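You operate a simulated robot arm through the tools that you are given. There is no shell and no other tool. Be economical: measure what you need, move in short steps, check, and stop when the job is done.

The job below is to be done with a simulated robot arm. You get a single attempt, and the scene is never put back.

JOB
Put two of the colour pods from the folding top in the soaking bowl.

Only the result counts: the job must be done as asked and must still hold three seconds after the hand-in. Knocking over, shifting, dropping, spilling or breaking anything else fails it.

ROBOT AND FRAMES
A 7-joint arm with a two-finger parallel gripper, fixed in place. Base frame: the origin is at the foot of the arm, x ahead of it, y to its left, z up; the work surface is at about z = 0.86. Readings come in m, degrees, newtons and seconds.
With the tool pointing down near the work surface it reaches from about 0.24 to 0.68 m from the base axis. Its first joint turns from -66.0 to 66.0 degrees. Payload 2.4 kg.
The tool frame sits at the grasp point between the pads (the TCP): z along the fingers, y along the line on which they close. The tips reach 0.03 m beyond it. The gripper opens to 0.094 m. The fingers are 0.028 m wide and 0.01 m thick; the gripper's body (0.05 by 0.096 m) begins 0.055 m behind the TCP.
Orientation is that of the tool frame in the base frame, as [roll, pitch, yaw] about the fixed x, y, z axes, in that order (R = Rz(yaw) Ry(pitch) Rx(roll)). With the fingers straight down and closing along the base's y, the tool's x points along the base's -x, its y along +y and its z along -z.

CONTROLS
- The arm moves only by the tool arm_command. Its argument "rows" is one flat list of numbers, 4 for each row, row after row: the shift along the tool's x, y, z in units of 25 mm (1.0 is 25 mm), then the turn about the tool's z in units of 4 degrees (1.0 is 4 degrees). In form: [dx, dy, dz, spin, dx, dy, dz, spin, ...]. A call has 1 to 20 rows; each row shifts and turns the commanded pose from where the row before left it, along the tool's axes as they then stand. "gripper" is the gripper command, from -1 (shut) to 1 (fully open), values between in proportion, set as the call begins (left out, the last holds). A call with a number of a shift or a turn outside -1 to 1 is refused whole. A row lasts 0.2 s, in which the tool goes at most 0.05 m and 8.6 degrees; a call with a longer step from one row to the next is refused whole, and so is a gripper value outside its range. Where a pose cannot be reached the arm comes as near as it can. A force on the tool above 40 N (or 10 N above the force at the start of the call, whichever is more), or a blocked arm, ends the call early, and 0.2 s more pass. The fingers move at their own pace (about 0.153 m/s each) and stop on an object; they squeeze with about 29 N. The grip force told is the motor's: it shows also when the fingers shut on nothing. Time passes only in rows, and 0.2 s behind the last, so rows that do not move let the fingers close. It gives the time, the measured TCP pose, the force on the tool (base axes), the opening and the grip force at its end, in the units of the frame above (readings bear some noise).
- Cameras (640 x 400 px; columns grow to the right, rows downward): "scene" is fixed at [0.0481, 0.4878, 1.4327]; the picture's right is [-0.62, -0.79, 0.00], its down [-0.53, 0.41, -0.74] and it looks along [0.58, -0.46, -0.67] (base axes); focal length 332 px, centre (320, 200). "wrist" rides on the gripper at [0.076, 0.014, -0.102] in the tool frame; the picture's right is [-0.18, 0.98, 0.00], its down [-0.75, -0.14, -0.64] and it looks along [-0.63, -0.12, 0.77] (tool axes); focal length 243 px, centre (320, 200). There is no depth. A picture from a camera that has moved, and an enlarged one, comes with that camera's place and axes in the base frame and with its lens.
- camera(camera): a new picture of that camera. The clock stands still meanwhile.
- enlarge(camera, box): a new picture of the part [left, top, right, bottom] of that camera's present view, enlarged. The clock stands still meanwhile.
- hand_in(): hands the job in; it is judged then, once.

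Work in short steps. Places have to be worked out from the pictures, the camera data and where the tool is seen: move nearer, look again, correct. Check each grasp and each placing, and mend what went wrong. You have 90 turns and 36 pictures in all, those below and enlarged ones among them. Open the gripper and draw the arm clear of the work before you hand the job in, unless the task says otherwise; then end with one line.

The tools are called as name(argument=value, ...) on one line, values as JSON. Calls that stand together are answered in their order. arm_command: Moves the arm, as the interface text tells. Its arguments: {"type":"object","properties":{"rows":{"type":"array"},"gripper":{"type":"number"}},"required":["rows"]} The other tools are called the same way: camera (camera) takes a picture; enlarge (camera, box) takes an enlarged picture of a part of a camera's view; hand_in () hands the job in.

At the start:

```text
time_s: 0.0
eef_pos: [0.3705, 0.1399, 1.0786]
tcp_rot: [180.0, 0.0, 179.9]
ft_force: [-0.1, -0.1, 0.6]
gripper_width: 0.094
finger_force: 0.1
```

scene: 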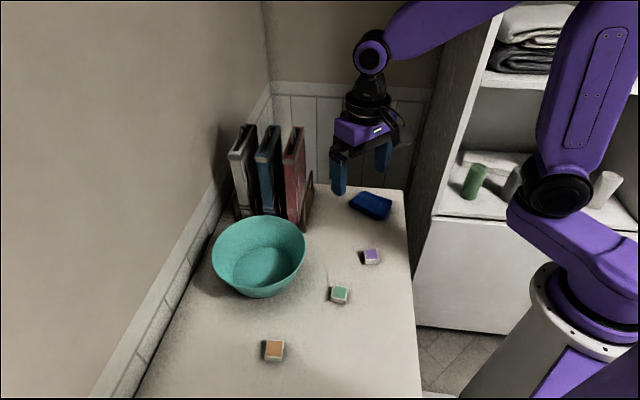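
wrist: 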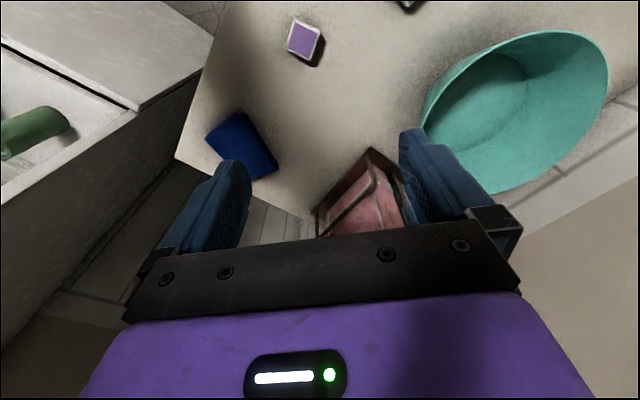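

The scene view puts the purple pod near (0.324, 0.131), the green near (0.295, 0.242), and the bowl near (0.46, 0.32). I'll enlarge both areas to check pod sizes and the bowl.

enlarge(camera="scene", box=[310, 180, 430, 320])

enlarge(camera="scene", box=[190, 190, 350, 380])

```text
2.86 times, centred on (370, 250) of scene
camera zoom: at [0.0481, 0.4878, 1.4327], right [-0.62, -0.79, 0.0], down [-0.53, 0.41, -0.74], along [0.58, -0.46, -0.67], focal length 949 px, centre (177, 57)
```

zoom: 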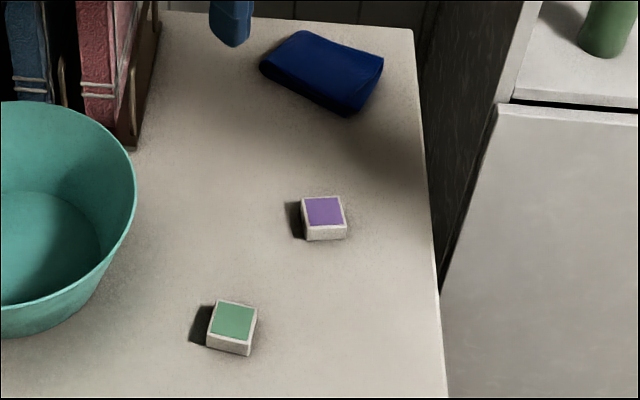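

```text
2.11 times, centred on (270, 285) of scene
camera zoom: at [0.0481, 0.4878, 1.4327], right [-0.62, -0.79, 0.0], down [-0.53, 0.41, -0.74], along [0.58, -0.46, -0.67], focal length 699 px, centre (425, 21)
```

zoom: 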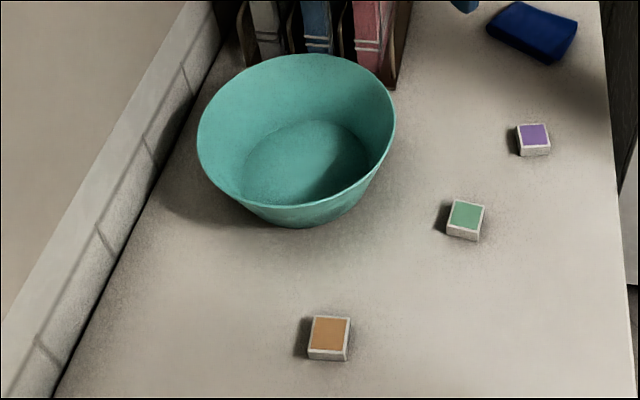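

Pods are about 27 mm square, purple with its edges at about 54°/144° in the base frame. I move above purple, turn 36° and come down to z≈0.98, then look.

arm_command(rows=[0.9, -0.22, 0, 0, 0.9, -0.22, 0, 0, 0, 0, 0.5, 1, 0, 0, 0.5, 1, 0, 0, 0.5, 1, 0, 0, 0.5, 1, 0, 0, 0.5, 1, 0, 0, 0.5, 1, 0, 0, 0.5, 1, 0, 0, 0.4, 1, 0, 0, 0, 1, 0, 0, 0, 0], gripper=1)

camera(camera="wrist")

```text
time_s: 2.6
eef_pos: [0.326, 0.1288, 0.9831]
tcp_rot: [180.0, 0.0, 143.9]
ft_force: [-0.9, -0.3, -0.2]
gripper_width: 0.0938
finger_force: 0.1
```

```text
31 pictures are left
camera wrist: at [0.2721, 0.1848, 1.0843], right [0.73, 0.69, 0.0], down [0.53, -0.56, 0.64], along [0.44, -0.47, -0.77], focal length 243 px, centre (320, 200)
```

wrist: 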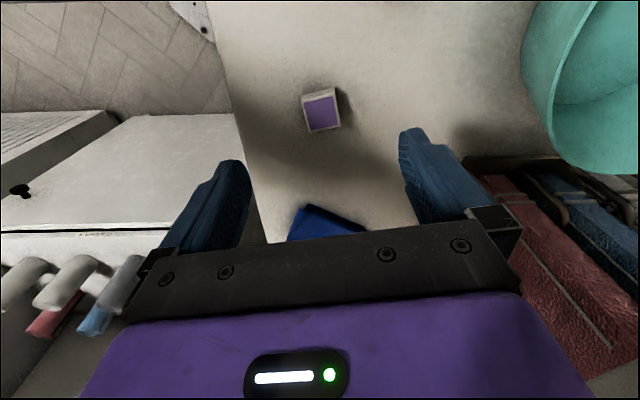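

Purple reads at (0.324, 0.131) from here, aligned with the fingers. I shift 2.5 mm, descend to z≈0.897, and close.

arm_command(rows=[0.1, 0, 0.7, 0, 0, 0, 0.7, 0, 0, 0, 0.7, 0, 0, 0, 0.7, 0, 0, 0, 0.4, 0, 0, 0, 0.24, 0, 0, 0, 0, 0])

camera(camera="wrist")

```text
time_s: 4.2
eef_pos: [0.3234, 0.1292, 0.8941]
tcp_rot: [-180.0, 0.0, 144.0]
ft_force: [0.2, 0.0, -0.7]
gripper_width: 0.094
finger_force: 0.0
```

```text
30 pictures are left
camera wrist: at [0.2703, 0.1844, 0.9969], right [0.73, 0.69, 0.0], down [0.53, -0.56, 0.64], along [0.44, -0.47, -0.77], focal length 243 px, centre (320, 200)
```

wrist: 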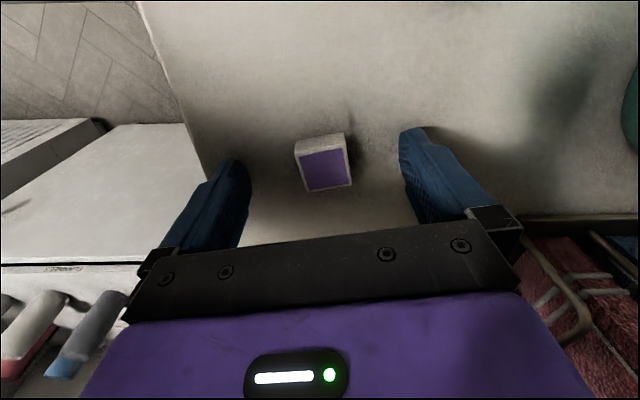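

The pod sits centred between the fingers, just clear of the table. Closing.

arm_command(rows=[0, 0, 0, 0, 0, 0, 0, 0, 0, 0, 0, 0], gripper=-1)

```text
time_s: 5.0
eef_pos: [0.3246, 0.1277, 0.8949]
tcp_rot: [-180.0, 0.0, 144.0]
ft_force: [-1.3, 0.8, -0.1]
gripper_width: 0.0286
finger_force: 29.1
```

Held: width 28.6 mm at 29 N. Lifting straight up to z≈1.05, then part of the way to the bowl, which lies along tool +y.

arm_command(rows=[0, 0, -0.5, 0, 0, 0, -1, 0, 0, 0, -1, 0, 0, 0, -1, 0, 0, 0, -1, 0, 0, 0, -1, 0, 0, 0, -0.7, 0, 0, 0.8, 0, 0, 0, 0.8, 0, 0, 0, 0.8, 0, 0, 0, 0.8, 0, 0, 0, 0.8, 0, 0, 0, 0.8, 0, 0, 0, 0, 0, 0])

camera(camera="wrist")

camera(camera="scene")

```text
time_s: 8.0
eef_pos: [0.395, 0.2272, 1.0473]
tcp_rot: [-180.0, 0.0, 144.0]
ft_force: [0.6, 0.4, -0.4]
gripper_width: 0.0
finger_force: 29.1
```

```text
29 pictures are left
camera wrist: at [0.3414, 0.2833, 1.1505], right [0.73, 0.69, 0.0], down [0.53, -0.56, 0.64], along [0.44, -0.47, -0.77], focal length 243 px, centre (320, 200)
```

wrist: 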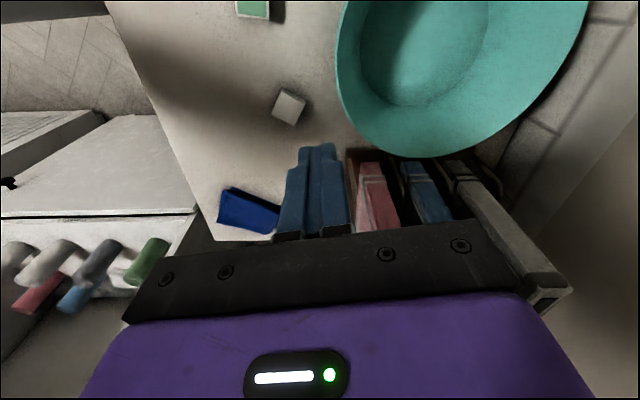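

```text
28 pictures are left
```

scene: 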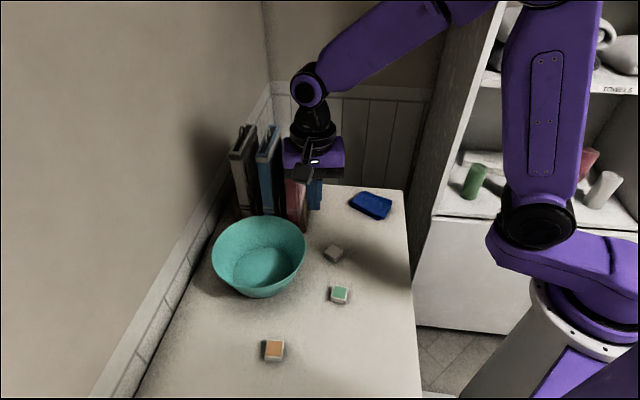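

The pod slipped out in transit: width is now 0 and it lies upside down near (0.376, 0.19). I enlarge to see its pose and thickness before regrasping deeper and moving slower.

enlarge(camera="wrist", box=[230, 60, 350, 140])

enlarge(camera="scene", box=[300, 230, 380, 310])

```text
5.00 times, centred on (290, 100) of wrist
camera zoom: at [0.3414, 0.2833, 1.1505], right [0.73, 0.69, 0.0], down [0.53, -0.56, 0.64], along [0.44, -0.47, -0.77], focal length 1213 px, centre (470, 700)
```

zoom: 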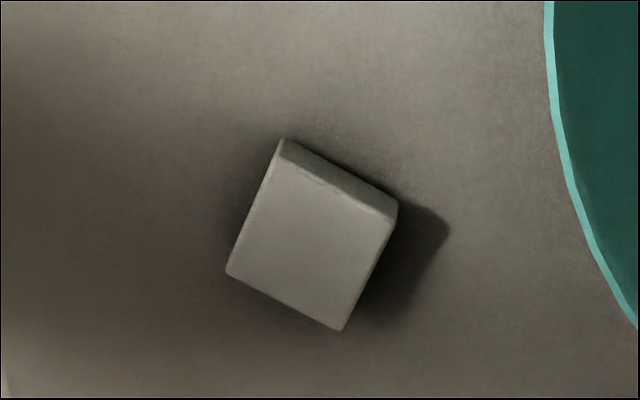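

```text
5.00 times, centred on (340, 270) of scene
camera zoom: at [0.0481, 0.4878, 1.4327], right [-0.62, -0.79, 0.0], down [-0.53, 0.41, -0.74], along [0.58, -0.46, -0.67], focal length 1661 px, centre (220, -150)
```

zoom: 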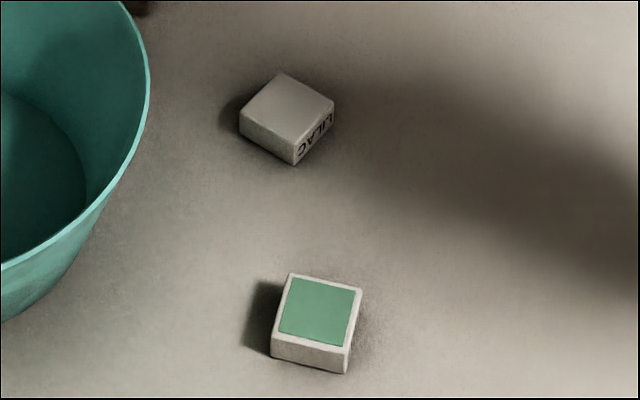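

The pod is intact, upside down at about (0.382, 0.187), edges at 14°/104°. I go above it, turn the closing axis to 104°, half-open the fingers and come down to z≈0.95.

arm_command(rows=[-0.29, -0.8, 0, 0, -0.29, -0.8, 0, 0, 0, 0, 0, -1, 0, 0, 0, -1, 0, 0, 0.3, -1, 0, 0, 0.3, -1, 0, 0, 0.4, -1, 0, 0, 0.4, -1, 0, 0, 0.4, -1, 0, 0, 0.4, -1, 0, 0, 0.4, -1, 0, 0, 0.4, -1, 0, 0, 0.4, -1, 0, 0, 0.4, -1, 0, 0, 0, -0.5, 0, 0, 0, 0], gripper=0.2)

camera(camera="wrist")

```text
time_s: 11.4
eef_pos: [0.3829, 0.1874, 0.9548]
tcp_rot: [-180.0, -0.1, -165.9]
ft_force: [0.2, 0.3, 0.3]
gripper_width: 0.0565
finger_force: 0.1
```

```text
25 pictures are left
camera wrist: at [0.3057, 0.1826, 1.0577], right [-0.06, 1.0, 0.0], down [0.77, 0.05, 0.64], along [0.64, 0.04, -0.77], focal length 243 px, centre (320, 200)
```

wrist: 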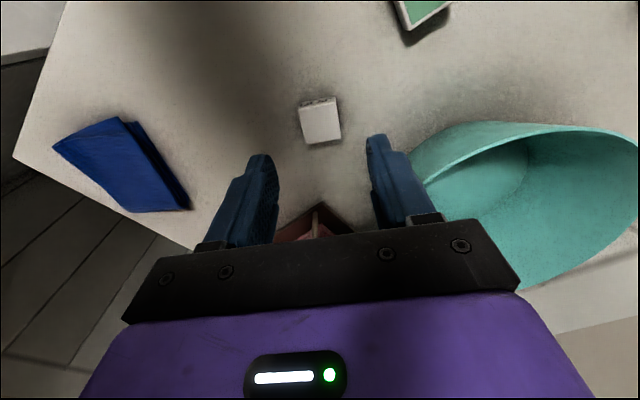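

Pod reads at (0.380, 0.187), aligned with the fingers. Descending to z≈0.892, just above the table, for a fuller bite.

arm_command(rows=[0.08, 0, 0.6, 0, 0, 0, 0.6, 0, 0, 0, 0.5, 0, 0, 0, 0.4, 0, 0, 0, 0.2, 0, 0, 0, 0.12, 0, 0, 0, 0.08, 0, 0, 0, 0, 0])

```text
time_s: 13.2
eef_pos: [0.3813, 0.1875, 0.8927]
tcp_rot: [-180.0, -0.1, -166.0]
ft_force: [0.2, -0.8, -0.4]
gripper_width: 0.0564
finger_force: 0.0
```

No contact with the table and z is 0.8927. Closing, then a small slow lift to test the grip.

arm_command(rows=[0, 0, 0, 0, 0, 0, 0, 0, 0, 0, 0, 0, 0, 0, -0.2, 0, 0, 0, -0.3, 0, 0, 0, -0.3, 0, 0, 0, 0, 0], gripper=-1)

camera(camera="wrist")

```text
time_s: 14.8
eef_pos: [0.3805, 0.1873, 0.9128]
tcp_rot: [180.0, 0.0, -166.0]
ft_force: [0.8, -0.5, 0.1]
gripper_width: 0.0283
finger_force: 29.0
```

```text
24 pictures are left
camera wrist: at [0.3027, 0.1821, 1.0147], right [-0.06, 1.0, 0.0], down [0.77, 0.05, 0.64], along [0.64, 0.04, -0.77], focal length 243 px, centre (320, 200)
```

wrist: 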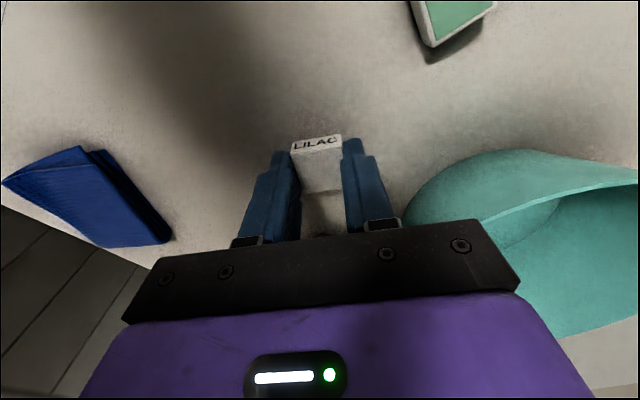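

Grip holds (28.3 mm). Lift slowly to z≈1.0 and check before travelling.

arm_command(rows=[0, 0, -0.35, 0, 0, 0, -0.35, 0, 0, 0, -0.35, 0, 0, 0, -0.35, 0, 0, 0, -0.35, 0, 0, 0, -0.35, 0, 0, 0, -0.35, 0, 0, 0, -0.35, 0, 0, 0, -0.35, 0, 0, 0, -0.3, 0, 0, 0, 0, 0])

camera(camera="wrist")

```text
time_s: 17.2
eef_pos: [0.3822, 0.1869, 0.9999]
tcp_rot: [180.0, -0.1, -166.1]
ft_force: [-0.3, 2.0, -0.6]
gripper_width: 0.0285
finger_force: 29.5
```

```text
23 pictures are left
camera wrist: at [0.3042, 0.1814, 1.102], right [-0.06, 1.0, 0.0], down [0.77, 0.05, 0.64], along [0.64, 0.04, -0.77], focal length 243 px, centre (320, 200)
```

wrist: 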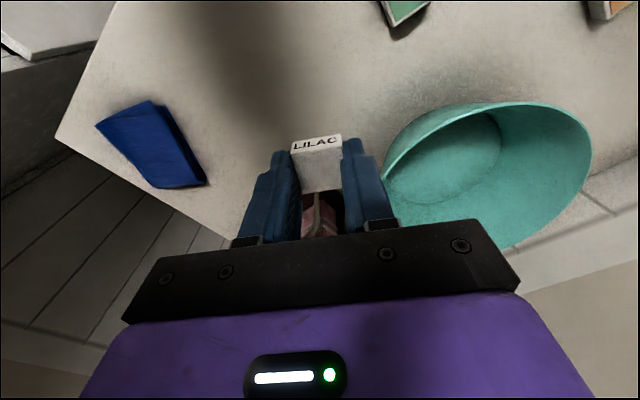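

No slippage. Moving slowly sideways to above the bowl centre, about (0.447, 0.322).

arm_command(rows=[-0.1, 0.12, 0, 0, -0.2, 0.24, 0, 0, -0.3, 0.35, 0, 0, -0.3, 0.35, 0, 0, -0.3, 0.35, 0, 0, -0.3, 0.35, 0, 0, -0.3, 0.35, 0, 0, -0.3, 0.35, 0, 0, -0.3, 0.35, 0, 0, -0.3, 0.35, 0, 0, -0.3, 0.35, 0, 0, -0.3, 0.35, 0, 0, -0.3, 0.35, 0, 0, -0.2, 0.24, 0, 0, -0.1, 0.15, 0, 0, 0, 0, 0, 0])

camera(camera="wrist")

camera(camera="scene")

```text
time_s: 20.6
eef_pos: [0.4489, 0.3227, 0.9985]
tcp_rot: [180.0, 0.0, -166.1]
ft_force: [0.2, -0.6, 0.1]
gripper_width: 0.0286
finger_force: 29.5
```

```text
22 pictures are left
camera wrist: at [0.3707, 0.3178, 1.101], right [-0.06, 1.0, 0.0], down [0.77, 0.05, 0.64], along [0.64, 0.04, -0.77], focal length 243 px, centre (320, 200)
```

wrist: 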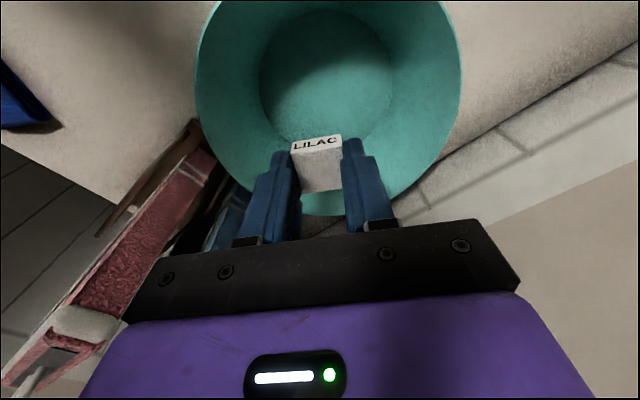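

```text
21 pictures are left
```

scene: 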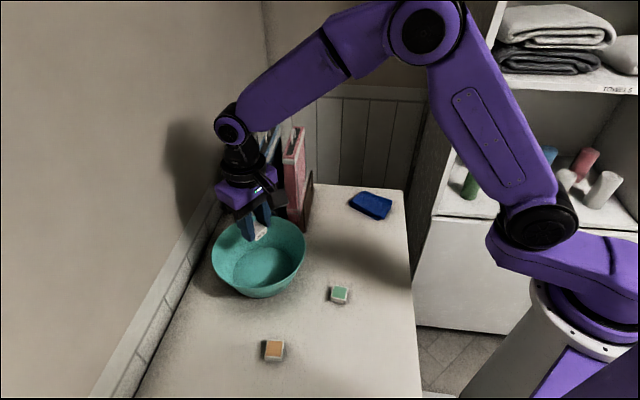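

The pod is over the bowl, slightly past its centre (centre ≈ (0.437, 0.326)), which leaves room for the second one. Lowering to z≈0.908.

arm_command(rows=[0.1, 0.1, 0.3, 0, 0, 0, 0.4, 0, 0, 0, 0.4, 0, 0, 0, 0.4, 0, 0, 0, 0.4, 0, 0, 0, 0.4, 0, 0, 0, 0.4, 0, 0, 0, 0.4, 0, 0, 0, 0.3, 0, 0, 0, 0.2, 0, 0, 0, 0, 0])

camera(camera="wrist")

```text
time_s: 23.0
eef_pos: [0.4459, 0.3243, 0.9088]
tcp_rot: [179.9, -0.1, -166.0]
ft_force: [0.4, -0.1, -0.7]
gripper_width: 0.0283
finger_force: 29.1
```

```text
20 pictures are left
camera wrist: at [0.3676, 0.3192, 1.0108], right [-0.06, 1.0, 0.0], down [0.77, 0.05, 0.64], along [0.64, 0.04, -0.77], focal length 243 px, centre (320, 200)
```

wrist: 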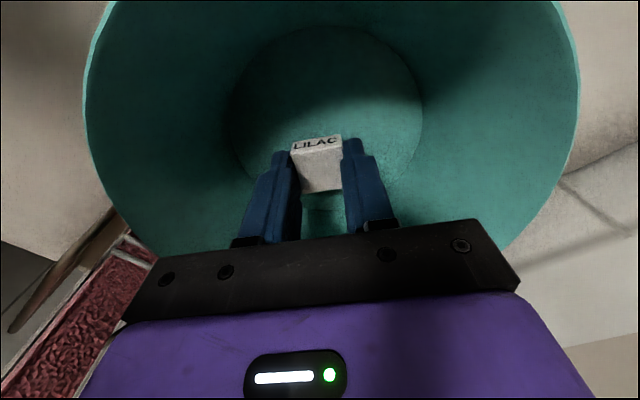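

The pod is over the bowl floor, a few mm up. Lower 3 mm, then open partially.

arm_command(rows=[0, 0, 0.12, 0, 0, 0, 0, 0])

arm_command(rows=[0, 0, 0, 0, 0, 0, 0, 0, 0, 0, -0.3, 0, 0, 0, -0.6, 0, 0, 0, -0.8, 0, 0, 0, -0.8, 0, 0, 0, -0.8, 0, 0, 0, -0.8, 0, 0, 0, -0.8, 0, 0, 0, 0, 0], gripper=0.1)

camera(camera="wrist")

```text
time_s: 23.6
eef_pos: [0.4461, 0.3239, 0.9066]
tcp_rot: [-180.0, -0.1, -166.0]
ft_force: [0.3, -0.1, -0.9]
gripper_width: 0.0285
finger_force: 29.1
```

```text
time_s: 25.8
eef_pos: [0.4439, 0.3252, 1.0291]
tcp_rot: [180.0, 0.0, -166.0]
ft_force: [-0.6, -0.4, 0.3]
gripper_width: 0.0517
finger_force: 0.2
```

```text
19 pictures are left
camera wrist: at [0.3659, 0.3199, 1.1303], right [-0.06, 1.0, 0.0], down [0.77, 0.05, 0.64], along [0.64, 0.04, -0.77], focal length 243 px, centre (320, 200)
```

wrist: 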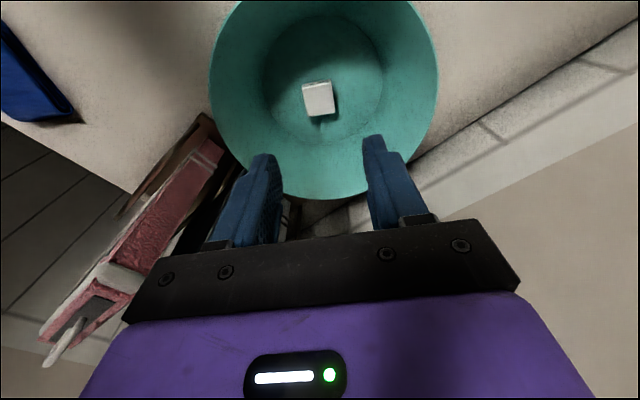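

Purple rests in the bowl. Next the green pod at about (0.299, 0.240), edges 39°/129°: travel there, turn the closing axis to 129°, descend to z≈0.95 and look.

arm_command(rows=[0.7, -0.21, 0, 0, 0.72, -0.213, 0, 0, 0.72, -0.213, 0, 0, 0.72, -0.213, 0, 0, 0.72, -0.213, 0, 0, 0.72, -0.213, 0, 0, 0.72, -0.213, 0, 0, 0.72, -0.213, 0, 0, 0.71, -0.21, 0, 0, 0, 0, 0.5, -1, 0, 0, 0.5, -1, 0, 0, 0.5, -1, 0, 0, 0.5, -1, 0, 0, 0.5, -1, 0, 0, 0.5, -1, 0, 0, 0.2, -0.25, 0, 0, 0, 0], gripper=0.2)

camera(camera="wrist")

```text
time_s: 29.4
eef_pos: [0.3001, 0.24, 0.9493]
tcp_rot: [-180.0, 0.1, -140.8]
ft_force: [0.3, -0.8, 0.2]
gripper_width: 0.0564
finger_force: 0.1
```

```text
18 pictures are left
camera wrist: at [0.2317, 0.2019, 1.0512], right [-0.48, 0.88, 0.0], down [0.67, 0.37, 0.64], along [0.56, 0.31, -0.77], focal length 243 px, centre (320, 200)
```

wrist: 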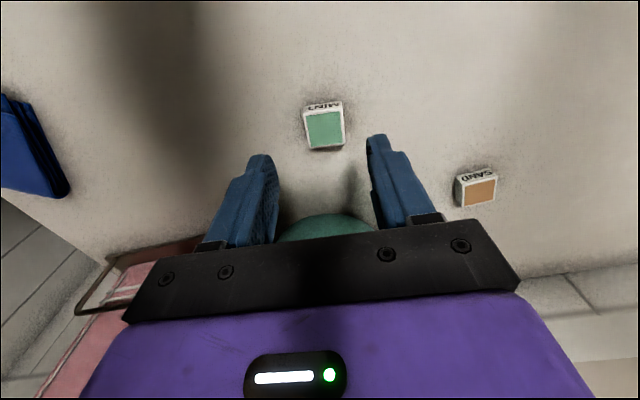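

Green reads at (0.296, 0.242), aligned. Small shift and descend to z≈0.892.

arm_command(rows=[0.08, 0.15, 0.5, 0, 0, 0, 0.6, 0, 0, 0, 0.5, 0, 0, 0, 0.4, 0, 0, 0, 0.2, 0, 0, 0, 0.07, 0, 0, 0, 0, 0])

camera(camera="wrist")

```text
time_s: 31.0
eef_pos: [0.2984, 0.2413, 0.8923]
tcp_rot: [180.0, 0.0, -140.9]
ft_force: [0.7, 0.5, -0.4]
gripper_width: 0.0565
finger_force: 0.0
```

```text
17 pictures are left
camera wrist: at [0.2287, 0.203, 0.9943], right [-0.48, 0.88, 0.0], down [0.67, 0.36, 0.64], along [0.56, 0.31, -0.77], focal length 243 px, centre (320, 200)
```

wrist: 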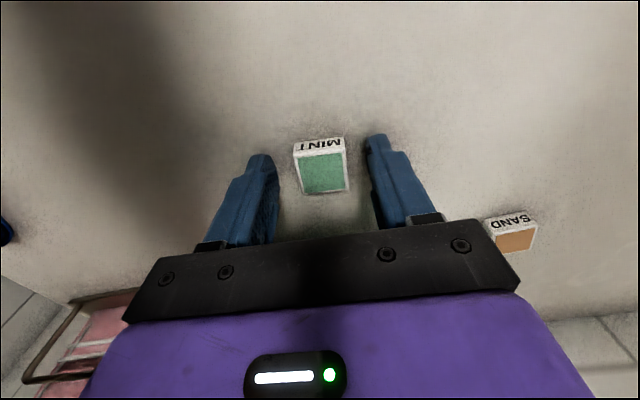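

Centred as in the good grasp. Close and do a slow test lift.

arm_command(rows=[0, 0, 0, 0, 0, 0, 0, 0, 0, 0, 0, 0, 0, 0, -0.2, 0, 0, 0, -0.3, 0, 0, 0, -0.35, 0, 0, 0, -0.35, 0, 0, 0, -0.35, 0, 0, 0, -0.35, 0, 0, 0, -0.35, 0, 0, 0, -0.35, 0, 0, 0, -0.35, 0, 0, 0, -0.35, 0, 0, 0, -0.35, 0, 0, 0, -0.35, 0, 0, 0, -0.35, 0, 0, 0, 0, 0], gripper=-1)

camera(camera="wrist")

```text
time_s: 34.6
eef_pos: [0.2967, 0.2424, 1.0021]
tcp_rot: [179.9, -0.1, -141.0]
ft_force: [-0.7, -0.4, -0.1]
gripper_width: 0.0285
finger_force: 28.5
```

```text
16 pictures are left
camera wrist: at [0.2267, 0.2043, 1.1039], right [-0.48, 0.88, 0.0], down [0.67, 0.36, 0.64], along [0.56, 0.31, -0.77], focal length 243 px, centre (320, 200)
```

wrist: 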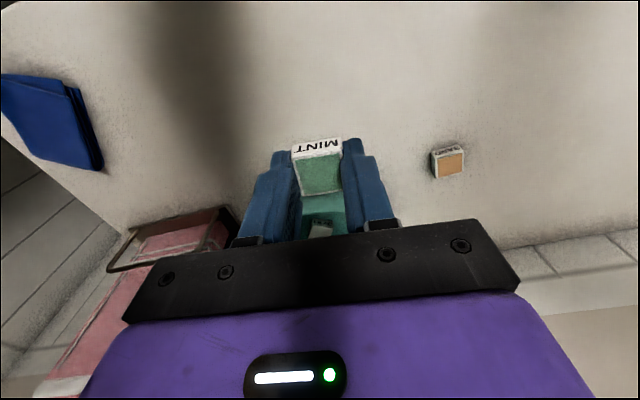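

Green is held firmly. I turn back to the 104° axis so it lines up beside the purple pod, then travel slowly to above (0.410, 0.320).

arm_command(rows=[0, 0, 0, 0.5, 0, 0, 0, 0.75, 0, 0, 0, 0.75, 0, 0, 0, 0.75, 0, 0, 0, 0.75, 0, 0, 0, 0.75, 0, 0, 0, 0.75, 0, 0, 0, 0.75, 0, 0, 0, 0.5, 0, 0, 0, 0])

arm_command(rows=[-0.12, 0.045, 0, 0, -0.24, 0.09, 0, 0, -0.32, 0.12, 0, 0, -0.32, 0.12, 0, 0, -0.32, 0.12, 0, 0, -0.32, 0.12, 0, 0, -0.32, 0.12, 0, 0, -0.32, 0.12, 0, 0, -0.32, 0.12, 0, 0, -0.32, 0.12, 0, 0, -0.32, 0.12, 0, 0, -0.32, 0.12, 0, 0, -0.32, 0.12, 0, 0, -0.32, 0.12, 0, 0, -0.32, 0.12, 0, 0, -0.32, 0.12, 0, 0, -0.22, 0.08, 0, 0, -0.1, 0.03, 0, 0, 0, 0, 0, 0])

camera(camera="wrist")

```text
time_s: 36.8
eef_pos: [0.2969, 0.2413, 1.0009]
tcp_rot: [-180.0, 0.0, -166.1]
ft_force: [-0.2, -1.6, -0.4]
gripper_width: 0.0286
finger_force: 28.9
```

```text
time_s: 40.8
eef_pos: [0.4089, 0.3183, 1.0015]
tcp_rot: [180.0, 0.0, -166.0]
ft_force: [-0.4, -0.7, 0.2]
gripper_width: 0.0284
finger_force: 29.6
```

```text
15 pictures are left
camera wrist: at [0.3311, 0.3137, 1.1035], right [-0.06, 1.0, 0.0], down [0.77, 0.05, 0.64], along [0.64, 0.04, -0.77], focal length 243 px, centre (320, 200)
```

wrist: 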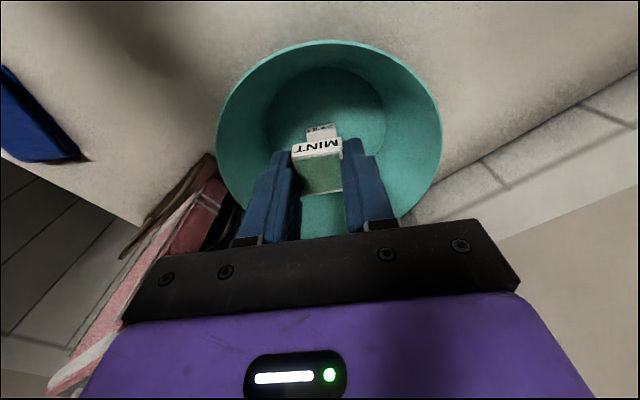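

Green hangs in front of the purple pod with about 8 mm clearance. Lowering to z≈0.91.

arm_command(rows=[0, 0.05, 0.3, 0, 0, 0, 0.4, 0, 0, 0, 0.4, 0, 0, 0, 0.4, 0, 0, 0, 0.4, 0, 0, 0, 0.4, 0, 0, 0, 0.4, 0, 0, 0, 0.4, 0, 0, 0, 0.3, 0, 0, 0, 0.2, 0, 0, 0, 0.1, 0, 0, 0, 0, 0])

camera(camera="wrist")

```text
time_s: 43.4
eef_pos: [0.4103, 0.3196, 0.9091]
tcp_rot: [-179.9, 0.0, -165.9]
ft_force: [0.1, 0.7, -0.9]
gripper_width: 0.0284
finger_force: 28.7
```

```text
14 pictures are left
camera wrist: at [0.3311, 0.3146, 1.0108], right [-0.06, 1.0, 0.0], down [0.77, 0.05, 0.64], along [0.64, 0.04, -0.77], focal length 243 px, centre (320, 200)
```

wrist: 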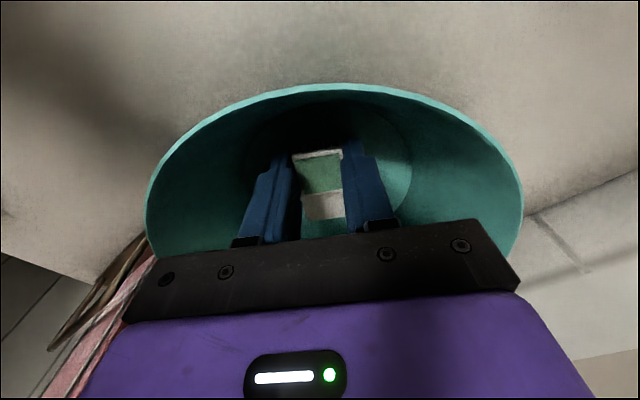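

Green is inside the bowl next to purple, just above the floor. Open slightly, then rise straight up.

arm_command(rows=[0, 0, 0, 0, 0, 0, 0, 0, 0, 0, -0.3, 0, 0, 0, -0.6, 0, 0, 0, -0.8, 0, 0, 0, -0.8, 0, 0, 0, -0.8, 0, 0, 0, -0.8, 0, 0, 0, -0.8, 0, 0, 0, -0.8, 0, 0, 0, 0, 0], gripper=0.0)

camera(camera="wrist")

```text
time_s: 45.8
eef_pos: [0.407, 0.3199, 1.053]
tcp_rot: [-179.9, 0.0, -166.0]
ft_force: [0.2, 0.4, -0.5]
gripper_width: 0.047
finger_force: 0.2
```

```text
13 pictures are left
camera wrist: at [0.3296, 0.3147, 1.1557], right [-0.06, 1.0, 0.0], down [0.77, 0.05, 0.64], along [0.64, 0.04, -0.77], focal length 243 px, centre (320, 200)
```

wrist: 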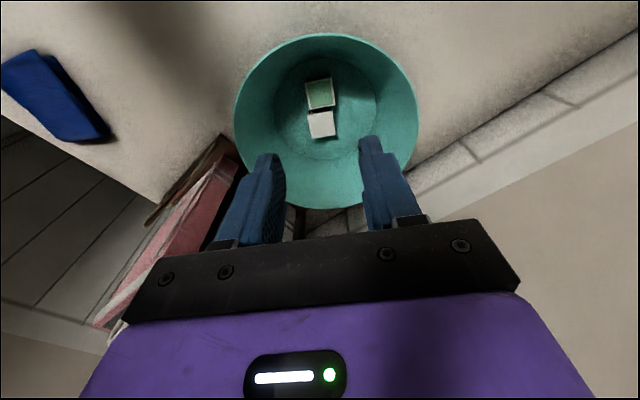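

Both pods lie in the bowl. Draw the arm back and up, opening fully, then check with the scene camera.

arm_command(rows=[0, 0, -0.8, 0, 0, 0, -0.8, 0, 0.5, -0.7, 0, 0, 0.5, -0.7, 0, 0, 0.5, -0.7, 0, 0, 0.5, -0.7, 0, 0, 0.5, -0.7, 0, 0, 0.5, -0.7, 0, 0, 0.3, -0.7, 0, 0, 0, -0.7, 0, 0, 0, 0, 0, 0], gripper=1)

camera(camera="scene")

```text
time_s: 48.2
eef_pos: [0.3633, 0.1637, 1.0902]
tcp_rot: [-180.0, 0.0, -166.0]
ft_force: [-0.3, 1.1, -0.2]
gripper_width: 0.094
finger_force: 0.0
```

```text
12 pictures are left
```

scene: 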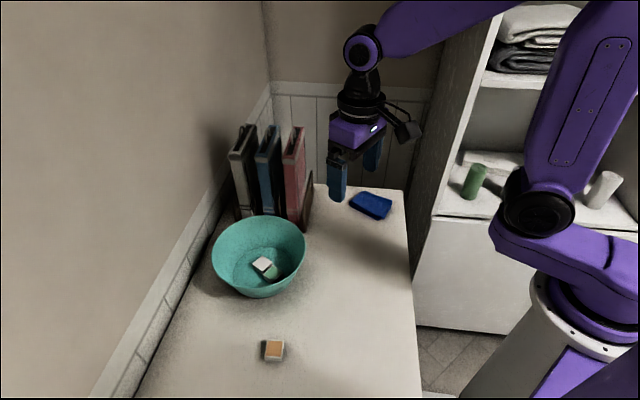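

The purple and green pods are both in the bowl. Nothing else has moved and the arm is clear with the gripper open, so I'm handing in.

hand_in()

```text
The job is handed in.
```

The purple and green pods are in the soaking bowl and the job is handed in. The purple one slipped out of the gripper onto the folding top on the first try and now lies upside down in the bowl, with no visible damage.
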